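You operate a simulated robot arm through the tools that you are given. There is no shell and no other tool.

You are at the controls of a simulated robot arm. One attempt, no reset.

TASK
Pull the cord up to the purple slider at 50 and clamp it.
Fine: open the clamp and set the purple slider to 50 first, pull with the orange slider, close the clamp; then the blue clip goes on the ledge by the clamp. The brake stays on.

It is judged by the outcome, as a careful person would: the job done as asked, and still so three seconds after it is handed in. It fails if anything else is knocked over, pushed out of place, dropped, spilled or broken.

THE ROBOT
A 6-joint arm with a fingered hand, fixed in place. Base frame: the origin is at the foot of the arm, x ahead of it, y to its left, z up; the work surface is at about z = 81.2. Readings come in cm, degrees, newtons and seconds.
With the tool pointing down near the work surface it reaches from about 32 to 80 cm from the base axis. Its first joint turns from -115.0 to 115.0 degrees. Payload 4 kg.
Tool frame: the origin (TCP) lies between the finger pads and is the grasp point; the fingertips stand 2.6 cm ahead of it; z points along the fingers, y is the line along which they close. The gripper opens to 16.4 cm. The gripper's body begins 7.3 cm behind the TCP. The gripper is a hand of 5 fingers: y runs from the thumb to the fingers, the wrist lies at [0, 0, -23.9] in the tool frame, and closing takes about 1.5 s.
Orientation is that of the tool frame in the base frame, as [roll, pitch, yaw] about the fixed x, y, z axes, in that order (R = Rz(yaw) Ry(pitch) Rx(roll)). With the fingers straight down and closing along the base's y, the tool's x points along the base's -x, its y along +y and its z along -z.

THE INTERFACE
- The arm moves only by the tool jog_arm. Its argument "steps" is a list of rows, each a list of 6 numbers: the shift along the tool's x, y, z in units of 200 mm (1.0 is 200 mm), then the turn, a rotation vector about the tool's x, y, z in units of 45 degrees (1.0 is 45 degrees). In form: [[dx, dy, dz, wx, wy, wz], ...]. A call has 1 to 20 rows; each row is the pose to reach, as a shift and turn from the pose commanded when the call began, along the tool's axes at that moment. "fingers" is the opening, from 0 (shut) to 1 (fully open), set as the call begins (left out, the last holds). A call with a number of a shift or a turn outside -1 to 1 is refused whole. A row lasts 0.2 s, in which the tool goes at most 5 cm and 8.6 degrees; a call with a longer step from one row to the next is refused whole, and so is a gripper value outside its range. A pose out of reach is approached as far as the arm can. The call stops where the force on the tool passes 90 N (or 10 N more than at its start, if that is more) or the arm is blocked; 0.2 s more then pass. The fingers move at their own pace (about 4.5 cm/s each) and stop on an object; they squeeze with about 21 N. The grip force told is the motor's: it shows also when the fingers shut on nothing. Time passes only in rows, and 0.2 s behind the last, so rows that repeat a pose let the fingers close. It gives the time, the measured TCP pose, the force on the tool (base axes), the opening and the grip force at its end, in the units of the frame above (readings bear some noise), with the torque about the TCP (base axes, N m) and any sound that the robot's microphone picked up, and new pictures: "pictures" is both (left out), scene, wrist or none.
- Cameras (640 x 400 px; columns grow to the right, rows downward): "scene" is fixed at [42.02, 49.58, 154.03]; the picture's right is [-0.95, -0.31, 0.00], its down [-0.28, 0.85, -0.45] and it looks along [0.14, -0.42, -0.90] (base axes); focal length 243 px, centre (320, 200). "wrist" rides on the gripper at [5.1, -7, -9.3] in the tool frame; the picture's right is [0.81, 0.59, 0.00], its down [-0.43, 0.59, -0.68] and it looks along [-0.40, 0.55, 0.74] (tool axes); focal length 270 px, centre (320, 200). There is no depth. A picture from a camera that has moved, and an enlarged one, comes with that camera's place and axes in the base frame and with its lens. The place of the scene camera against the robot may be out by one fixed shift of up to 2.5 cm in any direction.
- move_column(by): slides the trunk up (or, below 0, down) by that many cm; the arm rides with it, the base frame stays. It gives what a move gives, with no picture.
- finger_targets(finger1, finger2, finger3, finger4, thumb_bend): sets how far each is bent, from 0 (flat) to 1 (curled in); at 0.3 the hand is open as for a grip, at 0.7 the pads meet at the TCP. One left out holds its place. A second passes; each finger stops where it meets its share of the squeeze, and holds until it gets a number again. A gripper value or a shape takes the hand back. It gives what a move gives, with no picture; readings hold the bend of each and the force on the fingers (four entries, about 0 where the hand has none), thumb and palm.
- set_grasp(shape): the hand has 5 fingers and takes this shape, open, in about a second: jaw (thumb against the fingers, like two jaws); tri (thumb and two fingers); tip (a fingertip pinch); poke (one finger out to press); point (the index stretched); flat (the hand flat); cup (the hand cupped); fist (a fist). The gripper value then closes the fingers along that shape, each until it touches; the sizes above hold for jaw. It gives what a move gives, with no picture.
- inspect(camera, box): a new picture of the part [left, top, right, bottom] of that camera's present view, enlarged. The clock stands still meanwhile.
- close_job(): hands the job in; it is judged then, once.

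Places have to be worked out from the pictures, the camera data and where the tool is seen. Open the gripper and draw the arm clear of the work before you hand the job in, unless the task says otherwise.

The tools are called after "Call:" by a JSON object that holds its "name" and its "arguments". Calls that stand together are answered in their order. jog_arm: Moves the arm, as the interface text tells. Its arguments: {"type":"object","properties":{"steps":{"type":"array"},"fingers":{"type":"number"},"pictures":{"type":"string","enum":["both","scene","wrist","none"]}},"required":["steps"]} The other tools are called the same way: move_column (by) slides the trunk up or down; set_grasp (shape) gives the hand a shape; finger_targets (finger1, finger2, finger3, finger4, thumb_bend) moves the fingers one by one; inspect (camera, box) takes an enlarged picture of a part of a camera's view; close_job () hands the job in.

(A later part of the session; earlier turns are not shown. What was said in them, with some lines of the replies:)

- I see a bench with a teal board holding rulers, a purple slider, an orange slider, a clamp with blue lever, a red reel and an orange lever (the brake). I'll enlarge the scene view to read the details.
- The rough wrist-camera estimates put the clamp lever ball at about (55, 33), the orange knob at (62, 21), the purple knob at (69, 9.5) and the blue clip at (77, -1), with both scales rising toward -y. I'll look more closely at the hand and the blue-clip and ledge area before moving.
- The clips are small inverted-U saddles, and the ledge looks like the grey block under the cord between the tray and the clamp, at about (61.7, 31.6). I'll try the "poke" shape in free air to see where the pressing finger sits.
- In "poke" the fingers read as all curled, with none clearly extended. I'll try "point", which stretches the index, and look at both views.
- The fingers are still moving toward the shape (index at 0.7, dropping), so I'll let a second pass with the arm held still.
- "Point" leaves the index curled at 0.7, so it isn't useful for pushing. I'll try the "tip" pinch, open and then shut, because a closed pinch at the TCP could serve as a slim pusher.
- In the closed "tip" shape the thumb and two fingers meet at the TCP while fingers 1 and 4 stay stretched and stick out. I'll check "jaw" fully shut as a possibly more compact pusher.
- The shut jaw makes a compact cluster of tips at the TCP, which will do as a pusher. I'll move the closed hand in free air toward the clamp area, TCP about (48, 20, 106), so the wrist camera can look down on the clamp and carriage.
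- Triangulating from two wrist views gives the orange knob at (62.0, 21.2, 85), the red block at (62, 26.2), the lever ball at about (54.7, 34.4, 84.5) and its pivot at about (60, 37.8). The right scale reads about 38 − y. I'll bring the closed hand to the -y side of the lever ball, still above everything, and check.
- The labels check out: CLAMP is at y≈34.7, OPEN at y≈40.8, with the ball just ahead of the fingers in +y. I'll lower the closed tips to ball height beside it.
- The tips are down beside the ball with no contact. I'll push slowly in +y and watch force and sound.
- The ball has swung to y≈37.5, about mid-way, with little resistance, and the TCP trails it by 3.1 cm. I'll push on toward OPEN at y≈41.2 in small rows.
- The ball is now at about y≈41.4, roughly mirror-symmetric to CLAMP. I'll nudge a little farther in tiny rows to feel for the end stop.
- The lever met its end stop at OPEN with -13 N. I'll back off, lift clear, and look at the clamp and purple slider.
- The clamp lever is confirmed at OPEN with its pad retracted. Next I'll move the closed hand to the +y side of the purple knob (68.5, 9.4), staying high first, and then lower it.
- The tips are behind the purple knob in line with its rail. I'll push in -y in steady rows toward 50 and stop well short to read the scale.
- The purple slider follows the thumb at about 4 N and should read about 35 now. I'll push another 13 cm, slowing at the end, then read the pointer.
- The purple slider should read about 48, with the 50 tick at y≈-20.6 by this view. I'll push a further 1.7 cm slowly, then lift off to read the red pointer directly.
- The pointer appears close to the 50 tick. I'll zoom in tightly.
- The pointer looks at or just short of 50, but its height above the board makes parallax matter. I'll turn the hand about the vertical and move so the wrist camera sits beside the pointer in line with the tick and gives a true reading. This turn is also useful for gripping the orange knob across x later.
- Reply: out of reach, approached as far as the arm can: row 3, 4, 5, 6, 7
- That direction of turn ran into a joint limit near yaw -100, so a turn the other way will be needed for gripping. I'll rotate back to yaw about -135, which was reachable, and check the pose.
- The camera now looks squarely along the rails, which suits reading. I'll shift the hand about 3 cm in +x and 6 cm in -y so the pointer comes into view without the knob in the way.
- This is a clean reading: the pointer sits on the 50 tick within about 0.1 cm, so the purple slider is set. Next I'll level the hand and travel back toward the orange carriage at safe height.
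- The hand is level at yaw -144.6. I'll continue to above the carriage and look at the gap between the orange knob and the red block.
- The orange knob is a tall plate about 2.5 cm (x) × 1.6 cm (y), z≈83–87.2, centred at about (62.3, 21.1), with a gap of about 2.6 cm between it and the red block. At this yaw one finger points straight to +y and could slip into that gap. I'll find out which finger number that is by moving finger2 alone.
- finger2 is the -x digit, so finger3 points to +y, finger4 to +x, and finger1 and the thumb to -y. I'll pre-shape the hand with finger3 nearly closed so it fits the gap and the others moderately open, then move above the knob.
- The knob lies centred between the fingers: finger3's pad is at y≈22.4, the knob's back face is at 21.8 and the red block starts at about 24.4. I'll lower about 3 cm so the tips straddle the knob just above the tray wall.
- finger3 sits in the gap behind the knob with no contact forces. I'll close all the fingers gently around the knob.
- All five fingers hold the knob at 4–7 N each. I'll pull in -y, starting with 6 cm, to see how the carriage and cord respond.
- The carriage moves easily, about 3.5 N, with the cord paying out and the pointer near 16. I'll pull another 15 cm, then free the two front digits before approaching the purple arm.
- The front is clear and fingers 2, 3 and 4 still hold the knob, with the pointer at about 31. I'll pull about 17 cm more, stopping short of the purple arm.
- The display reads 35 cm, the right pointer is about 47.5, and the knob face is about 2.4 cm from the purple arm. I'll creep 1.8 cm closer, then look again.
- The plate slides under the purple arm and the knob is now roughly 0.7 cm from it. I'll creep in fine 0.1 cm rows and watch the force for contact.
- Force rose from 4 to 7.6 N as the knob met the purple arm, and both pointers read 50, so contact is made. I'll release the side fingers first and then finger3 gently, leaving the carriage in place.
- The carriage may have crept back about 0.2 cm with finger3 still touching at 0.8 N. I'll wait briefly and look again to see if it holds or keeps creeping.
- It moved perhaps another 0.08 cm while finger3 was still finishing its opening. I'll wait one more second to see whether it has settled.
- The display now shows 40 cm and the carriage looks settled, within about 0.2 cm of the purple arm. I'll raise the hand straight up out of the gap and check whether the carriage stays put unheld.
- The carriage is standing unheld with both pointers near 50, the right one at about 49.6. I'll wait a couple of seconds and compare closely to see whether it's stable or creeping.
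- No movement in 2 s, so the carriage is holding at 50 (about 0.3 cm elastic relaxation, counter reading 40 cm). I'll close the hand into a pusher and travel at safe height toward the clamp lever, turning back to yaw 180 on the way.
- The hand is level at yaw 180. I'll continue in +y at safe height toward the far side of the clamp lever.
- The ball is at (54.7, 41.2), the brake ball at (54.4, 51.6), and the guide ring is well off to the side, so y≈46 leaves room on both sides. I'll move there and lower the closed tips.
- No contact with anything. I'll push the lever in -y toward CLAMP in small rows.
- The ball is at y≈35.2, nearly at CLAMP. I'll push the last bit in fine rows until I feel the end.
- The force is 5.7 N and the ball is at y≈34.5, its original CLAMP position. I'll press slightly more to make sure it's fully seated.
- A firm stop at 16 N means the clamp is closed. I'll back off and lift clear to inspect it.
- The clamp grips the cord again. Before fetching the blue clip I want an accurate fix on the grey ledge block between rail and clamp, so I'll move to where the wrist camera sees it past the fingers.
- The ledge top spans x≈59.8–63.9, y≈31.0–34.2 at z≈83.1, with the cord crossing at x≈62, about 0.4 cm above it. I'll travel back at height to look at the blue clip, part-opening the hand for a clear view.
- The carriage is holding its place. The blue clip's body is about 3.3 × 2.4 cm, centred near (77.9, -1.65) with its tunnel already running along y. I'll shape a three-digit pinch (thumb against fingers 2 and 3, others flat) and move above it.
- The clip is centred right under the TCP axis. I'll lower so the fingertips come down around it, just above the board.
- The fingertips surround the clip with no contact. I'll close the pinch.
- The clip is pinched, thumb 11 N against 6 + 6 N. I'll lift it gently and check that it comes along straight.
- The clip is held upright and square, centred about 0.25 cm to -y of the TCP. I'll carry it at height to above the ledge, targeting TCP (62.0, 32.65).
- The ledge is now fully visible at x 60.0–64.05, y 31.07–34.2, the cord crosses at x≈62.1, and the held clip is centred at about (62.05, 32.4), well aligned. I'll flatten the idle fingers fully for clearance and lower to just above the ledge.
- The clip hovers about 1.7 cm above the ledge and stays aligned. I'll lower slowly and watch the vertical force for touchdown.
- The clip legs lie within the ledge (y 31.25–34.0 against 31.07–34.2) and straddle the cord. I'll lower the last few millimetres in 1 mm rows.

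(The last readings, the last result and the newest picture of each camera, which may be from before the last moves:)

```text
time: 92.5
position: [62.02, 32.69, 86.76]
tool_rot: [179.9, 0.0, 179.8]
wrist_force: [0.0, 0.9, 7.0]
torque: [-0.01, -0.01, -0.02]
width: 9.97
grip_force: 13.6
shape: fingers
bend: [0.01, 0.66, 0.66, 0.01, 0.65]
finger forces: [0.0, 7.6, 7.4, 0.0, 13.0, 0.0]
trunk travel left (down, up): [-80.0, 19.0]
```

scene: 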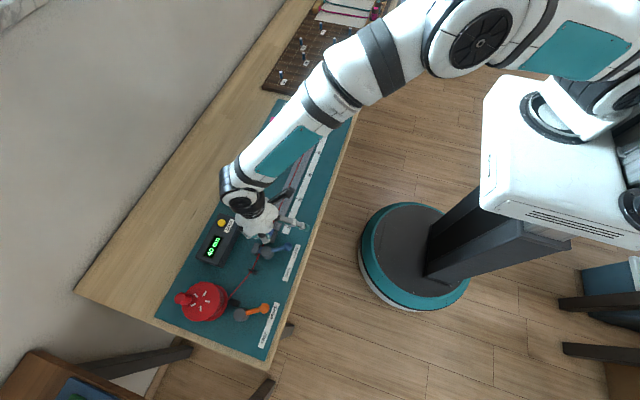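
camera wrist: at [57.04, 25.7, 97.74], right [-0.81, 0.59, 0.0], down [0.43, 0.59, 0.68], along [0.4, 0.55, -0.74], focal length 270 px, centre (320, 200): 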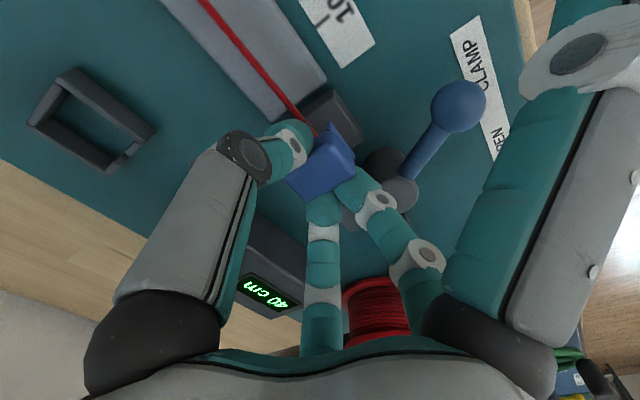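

Touchdown: Fz is 7 N at TCP z≈86.75, close to the expected ledge height. I'll look before releasing.

Call:
{"name": "inspect", "arguments": {"camera": "wrist", "box": [260, 100, 388, 190]}}

Call:
{"name": "inspect", "arguments": {"camera": "scene", "box": [250, 215, 298, 250]}}

```text
4.44 times, centred on (324, 145) of wrist
camera zoom: at [57.06, 25.71, 96.12], right [-0.81, 0.59, 0.0], down [0.43, 0.59, 0.68], along [0.4, 0.55, -0.74], focal length 1201 px, centre (302, 444)
```

zoom: 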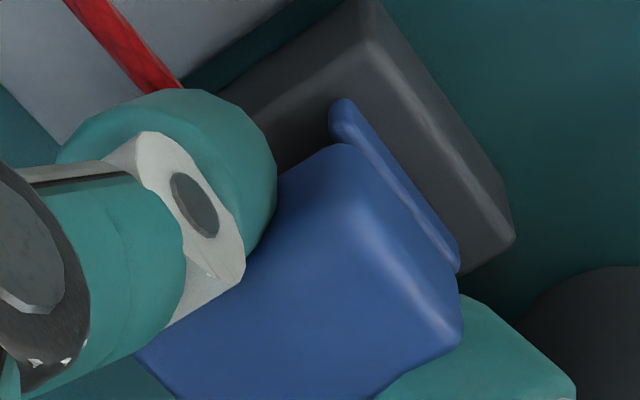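

```text
11.43 times, centred on (274, 232) of scene
camera zoom: at [42.02, 49.58, 154.03], right [-0.95, -0.31, 0.0], down [-0.28, 0.85, -0.45], along [0.14, -0.42, -0.9], focal length 2779 px, centre (846, -171)
```

zoom: 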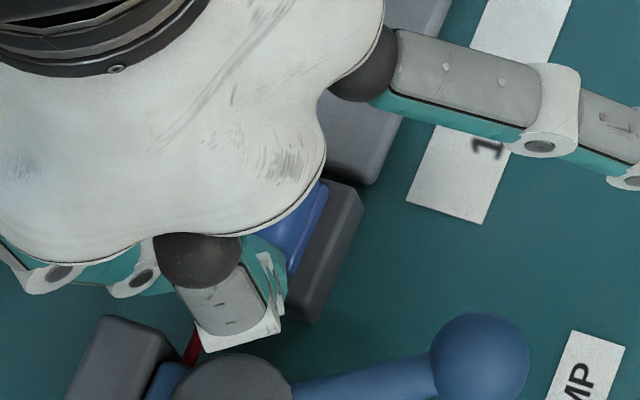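

The legs rest on the ledge with the clip centred over it at y≈32.65 and the cord running through underneath. I'll ease the pressure by 0.5 mm and then open the pinch symmetrically.

Call:
{"name": "jog_arm", "arguments": {"steps": [[0, 0, -0.003, 0, 0, 0], [0, 0, -0.003, 0, 0, 0]], "pictures": "none"}}

Call:
{"name": "finger_targets", "arguments": {"finger2": 0.605, "finger3": 0.605, "thumb_bend": 0.595}}

Call:
{"name": "inspect", "arguments": {"camera": "wrist", "box": [260, 100, 388, 190]}}

Call:
{"name": "inspect", "arguments": {"camera": "wrist", "box": [220, 80, 420, 220]}}

```text
time: 93.1
position: [62.01, 32.58, 86.62]
tool_rot: [-180.0, 0.0, 179.9]
wrist_force: [1.1, 0.9, 6.1]
torque: [-0.02, -0.02, 0.03]
width: 9.95
grip_force: 14.1
shape: fingers
bend: [0.01, 0.66, 0.66, 0.01, 0.65]
finger forces: [0.0, 7.6, 7.7, 0.0, 12.7, 0.1]
trunk travel left (down, up): [-80.0, 19.0]
```

```text
time: 94.1
position: [62.08, 32.63, 86.7]
tool_rot: [180.0, -0.1, 179.8]
wrist_force: [-0.7, -0.7, 0.4]
torque: [0.02, -0.03, 0.0]
width: 9.93
grip_force: 0.0
shape: fingers
bend: [0.01, 0.6, 0.6, 0.01, 0.59]
finger forces: [0.0, 0.0, 0.0, 0.0, 0.0, 0.1]
trunk travel left (down, up): [-80.0, 19.0]
```

```text
4.44 times, centred on (324, 145) of wrist
camera zoom: at [57.07, 25.69, 96.11], right [-0.81, 0.59, 0.0], down [0.43, 0.59, 0.68], along [0.4, 0.55, -0.74], focal length 1201 px, centre (302, 444)
```

zoom: 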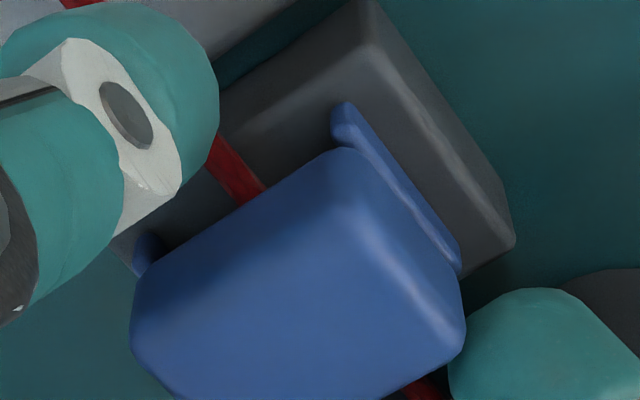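

```text
2.86 times, centred on (320, 150) of wrist
camera zoom: at [57.07, 25.69, 96.11], right [-0.81, 0.59, 0.0], down [0.43, 0.59, 0.68], along [0.4, 0.55, -0.74], focal length 772 px, centre (320, 343)
```

zoom: 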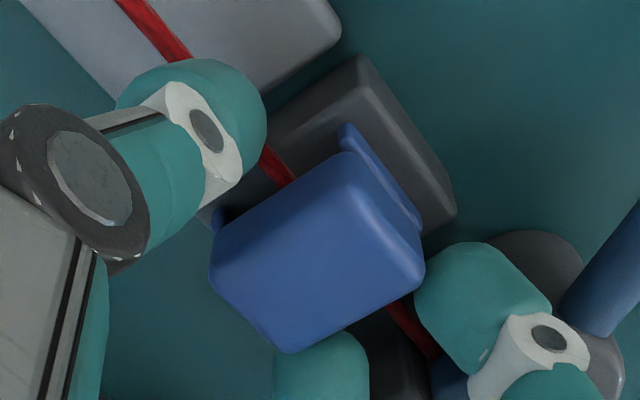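

The clip sits squarely on the ledge, astride the cord, and the fingers are clear of it. I'll lift straight up slowly, then higher.

Call:
{"name": "jog_arm", "arguments": {"steps": [[0, 0, -0.03, 0, 0, 0], [0, 0, -0.08, 0, 0, 0], [0, 0, -0.15, 0, 0, 0], [0, 0, -0.28, 0, 0, 0], [0, 0, -0.45, 0, 0, 0], [0, 0, -0.62, 0, 0, 0], [0, 0, -0.62, 0, 0, 0]], "pictures": "both"}}

Call:
{"name": "inspect", "arguments": {"camera": "wrist", "box": [240, 60, 400, 180]}}

Call:
{"name": "inspect", "arguments": {"camera": "scene", "box": [230, 200, 310, 260]}}

```text
time: 95.7
position: [62.06, 32.64, 99.1]
tool_rot: [179.9, -0.1, 180.0]
wrist_force: [-0.1, 0.3, -0.3]
torque: [-0.01, 0.04, -0.02]
width: 9.92
grip_force: 0.1
shape: fingers
bend: [0.01, 0.6, 0.6, 0.01, 0.59]
finger forces: [0.0, 0.0, 0.1, 0.0, 0.1, 0.0]
trunk travel left (down, up): [-80.0, 19.0]
camera wrist: at [57.06, 25.66, 108.54], right [-0.81, 0.59, 0.0], down [0.43, 0.59, 0.68], along [0.4, 0.55, -0.74], focal length 270 px, centre (320, 200)
```

scene: 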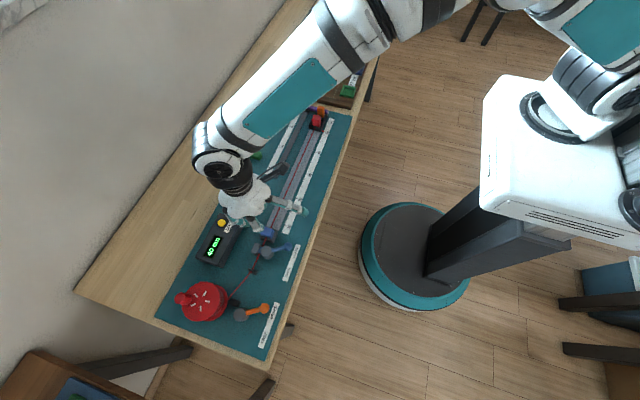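
wrist: 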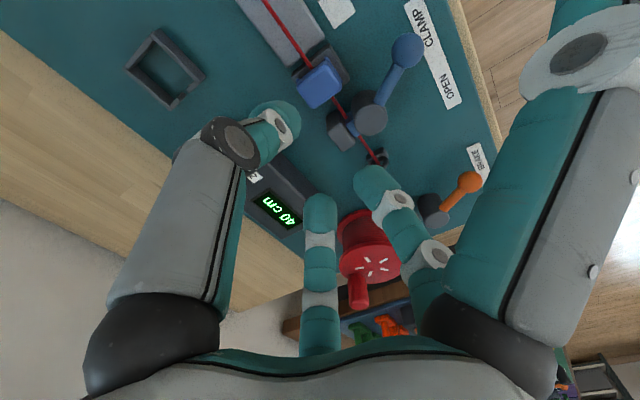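

```text
3.33 times, centred on (320, 120) of wrist
camera zoom: at [57.06, 25.66, 108.54], right [-0.81, 0.59, 0.0], down [0.43, 0.59, 0.68], along [0.4, 0.55, -0.74], focal length 901 px, centre (320, 467)
```

zoom: 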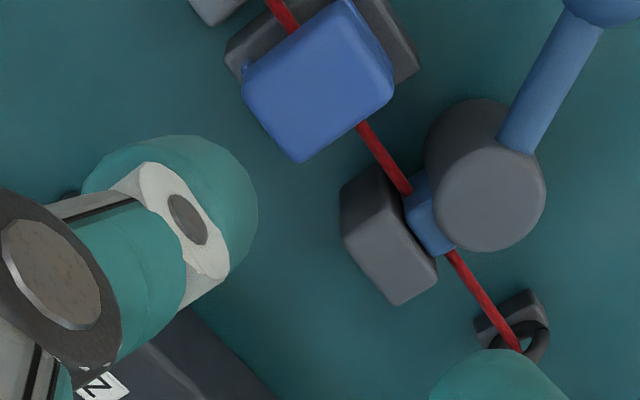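

```text
6.67 times, centred on (270, 230) of scene
camera zoom: at [42.02, 49.58, 154.03], right [-0.95, -0.31, 0.0], down [-0.28, 0.85, -0.45], along [0.14, -0.42, -0.9], focal length 1621 px, centre (653, 0)
```

zoom: 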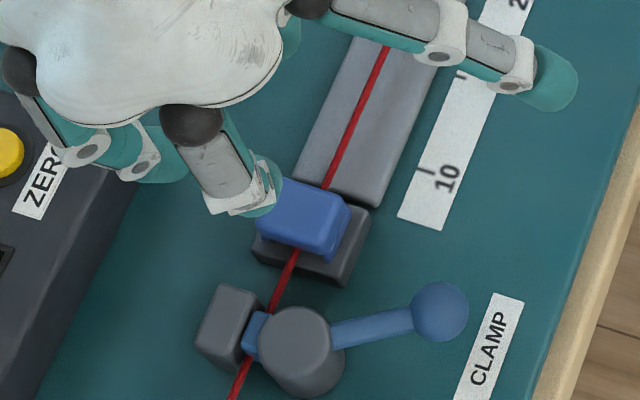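

The clip is on the ledge over the cord, and the clamp is closed. I'll rise, open the hand, and draw the arm clear.

Call:
{"name": "jog_arm", "arguments": {"steps": [[0, -0.1, -0.15, 0, 0, 0], [0.05, -0.25, -0.3, 0, 0, 0], [0.15, -0.4, -0.45, 0, 0, 0], [0.25, -0.55, -0.6, 0, 0, 0], [0.35, -0.72, -0.7, 0, 0, 0], [0.45, -0.9, -0.75, 0, 0, 0], [0.45, -0.9, -0.75, 0, 0, 0]], "fingers": 1, "pictures": "none"}}

Call:
{"name": "jog_arm", "arguments": {"steps": [[0.1, 0, -0.05, 0, 0, 0], [0.25, 0, -0.1, 0, 0, 0], [0.4, 0, -0.15, 0, 0, 0], [0.5, 0, -0.2, 0, 0, 0], [0.5, 0, -0.2, 0, 0, 0]], "fingers": 1, "pictures": "both"}}

Call:
{"name": "inspect", "arguments": {"camera": "scene", "box": [290, 94, 354, 134]}}

Call:
{"name": "inspect", "arguments": {"camera": "scene", "box": [170, 200, 330, 340]}}

Call:
{"name": "inspect", "arguments": {"camera": "scene", "box": [250, 80, 370, 210]}}

```text
time: 97.3
position: [53.11, 14.75, 114.08]
tool_rot: [-180.0, -0.1, -180.0]
wrist_force: [0.0, 0.0, -0.3]
torque: [0.0, 0.03, -0.01]
width: 16.38
grip_force: 0.1
shape: jaw
bend: [0.3, 0.3, 0.3, 0.3, 0.3]
finger forces: [0.1, 0.1, 0.0, 0.1, 0.1, 0.0]
trunk travel left (down, up): [-80.0, 19.0]
```

```text
time: 98.5
position: [43.18, 14.6, 118.15]
tool_rot: [-180.0, -0.2, 179.9]
wrist_force: [-0.1, -0.4, -0.2]
torque: [0.04, 0.04, 0.04]
width: 16.37
grip_force: 0.2
shape: jaw
bend: [0.3, 0.3, 0.3, 0.3, 0.3]
finger forces: [0.0, 0.0, 0.1, 0.0, 0.0, 0.1]
trunk travel left (down, up): [-80.0, 19.0]
camera wrist: at [38.1, 7.71, 127.51], right [-0.81, 0.59, 0.0], down [0.43, 0.59, 0.68], along [0.4, 0.55, -0.74], focal length 270 px, centre (320, 200)
```

scene: 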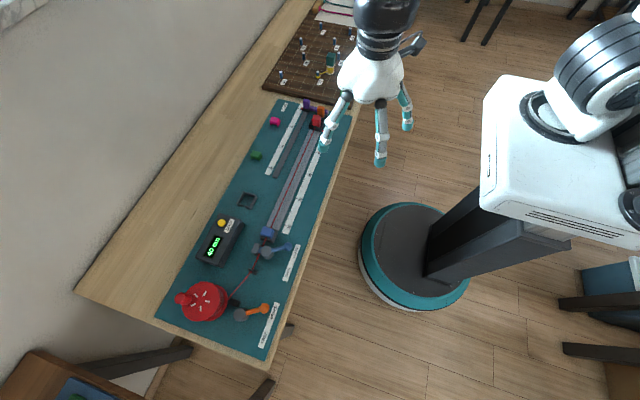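
wrist: 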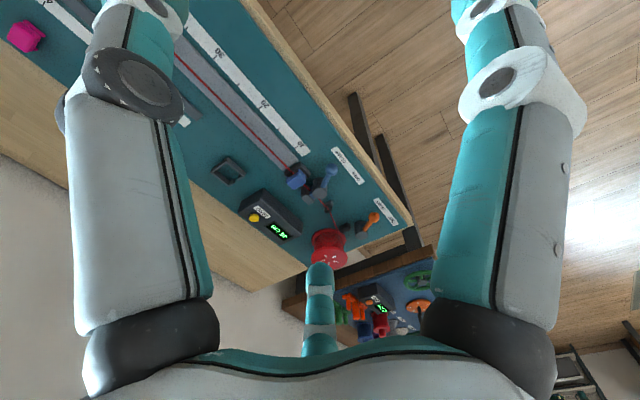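

```text
10.00 times, centred on (322, 114) of scene
camera zoom: at [42.02, 49.58, 154.03], right [-0.95, -0.31, 0.0], down [-0.28, 0.85, -0.45], along [0.14, -0.42, -0.9], focal length 2432 px, centre (300, 1060)
```

zoom: 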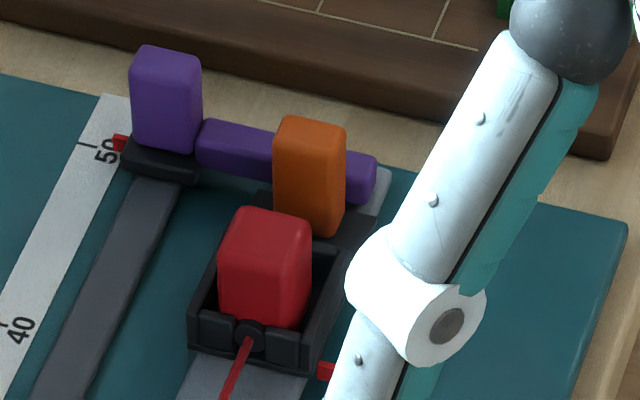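

```text
2.86 times, centred on (250, 270) of scene
camera zoom: at [42.02, 49.58, 154.03], right [-0.95, -0.31, 0.0], down [-0.28, 0.85, -0.45], along [0.14, -0.42, -0.9], focal length 695 px, centre (520, 0)
```

zoom: 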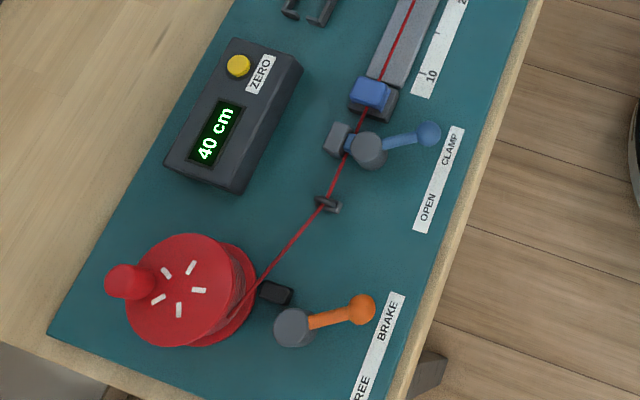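

```text
3.08 times, centred on (310, 145) of scene
camera zoom: at [42.02, 49.58, 154.03], right [-0.95, -0.31, 0.0], down [-0.28, 0.85, -0.45], along [0.14, -0.42, -0.9], focal length 748 px, centre (351, 369)
```

zoom: 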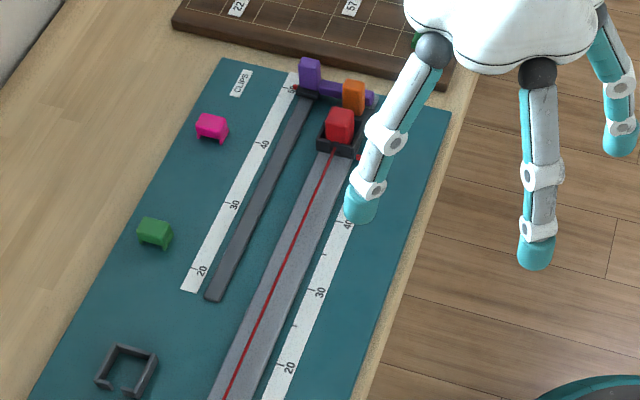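

Final check: purple pointer at 50 with the orange carriage drawn up to it (counter 40 cm), clamp lever at CLAMP, blue clip on the ledge astride the cord, brake lever still at BRAKE, other clips untouched. The hand is open and clear, so I'll hand the job in.

Call:
{"name": "close_job", "arguments": {}}

```text
The job is handed in.
```

The cord is pulled up to the purple slider at 50 and clamped, and I've handed the job in. The hand-in gave no verdict.

- **Purple slider:** it reads 50, within about 0.1 cm.
- **Cord:** I pulled the orange slider until it touched the purple arm. When I let go it eased back about 0.3 cm and then stayed there, so it reads roughly 49.7. The counter shows 40 cm.
- **Clamp:** I opened it before the pull, and it is now closed fully against its stop.
- **Blue clip:** it sits squarely on the ledge by the clamp, over the cord.
- **Brake:** I didn't touch it, and it is still on.

In the last pictures nothing else had moved or been knocked over, and the hand is open and clear of the board.
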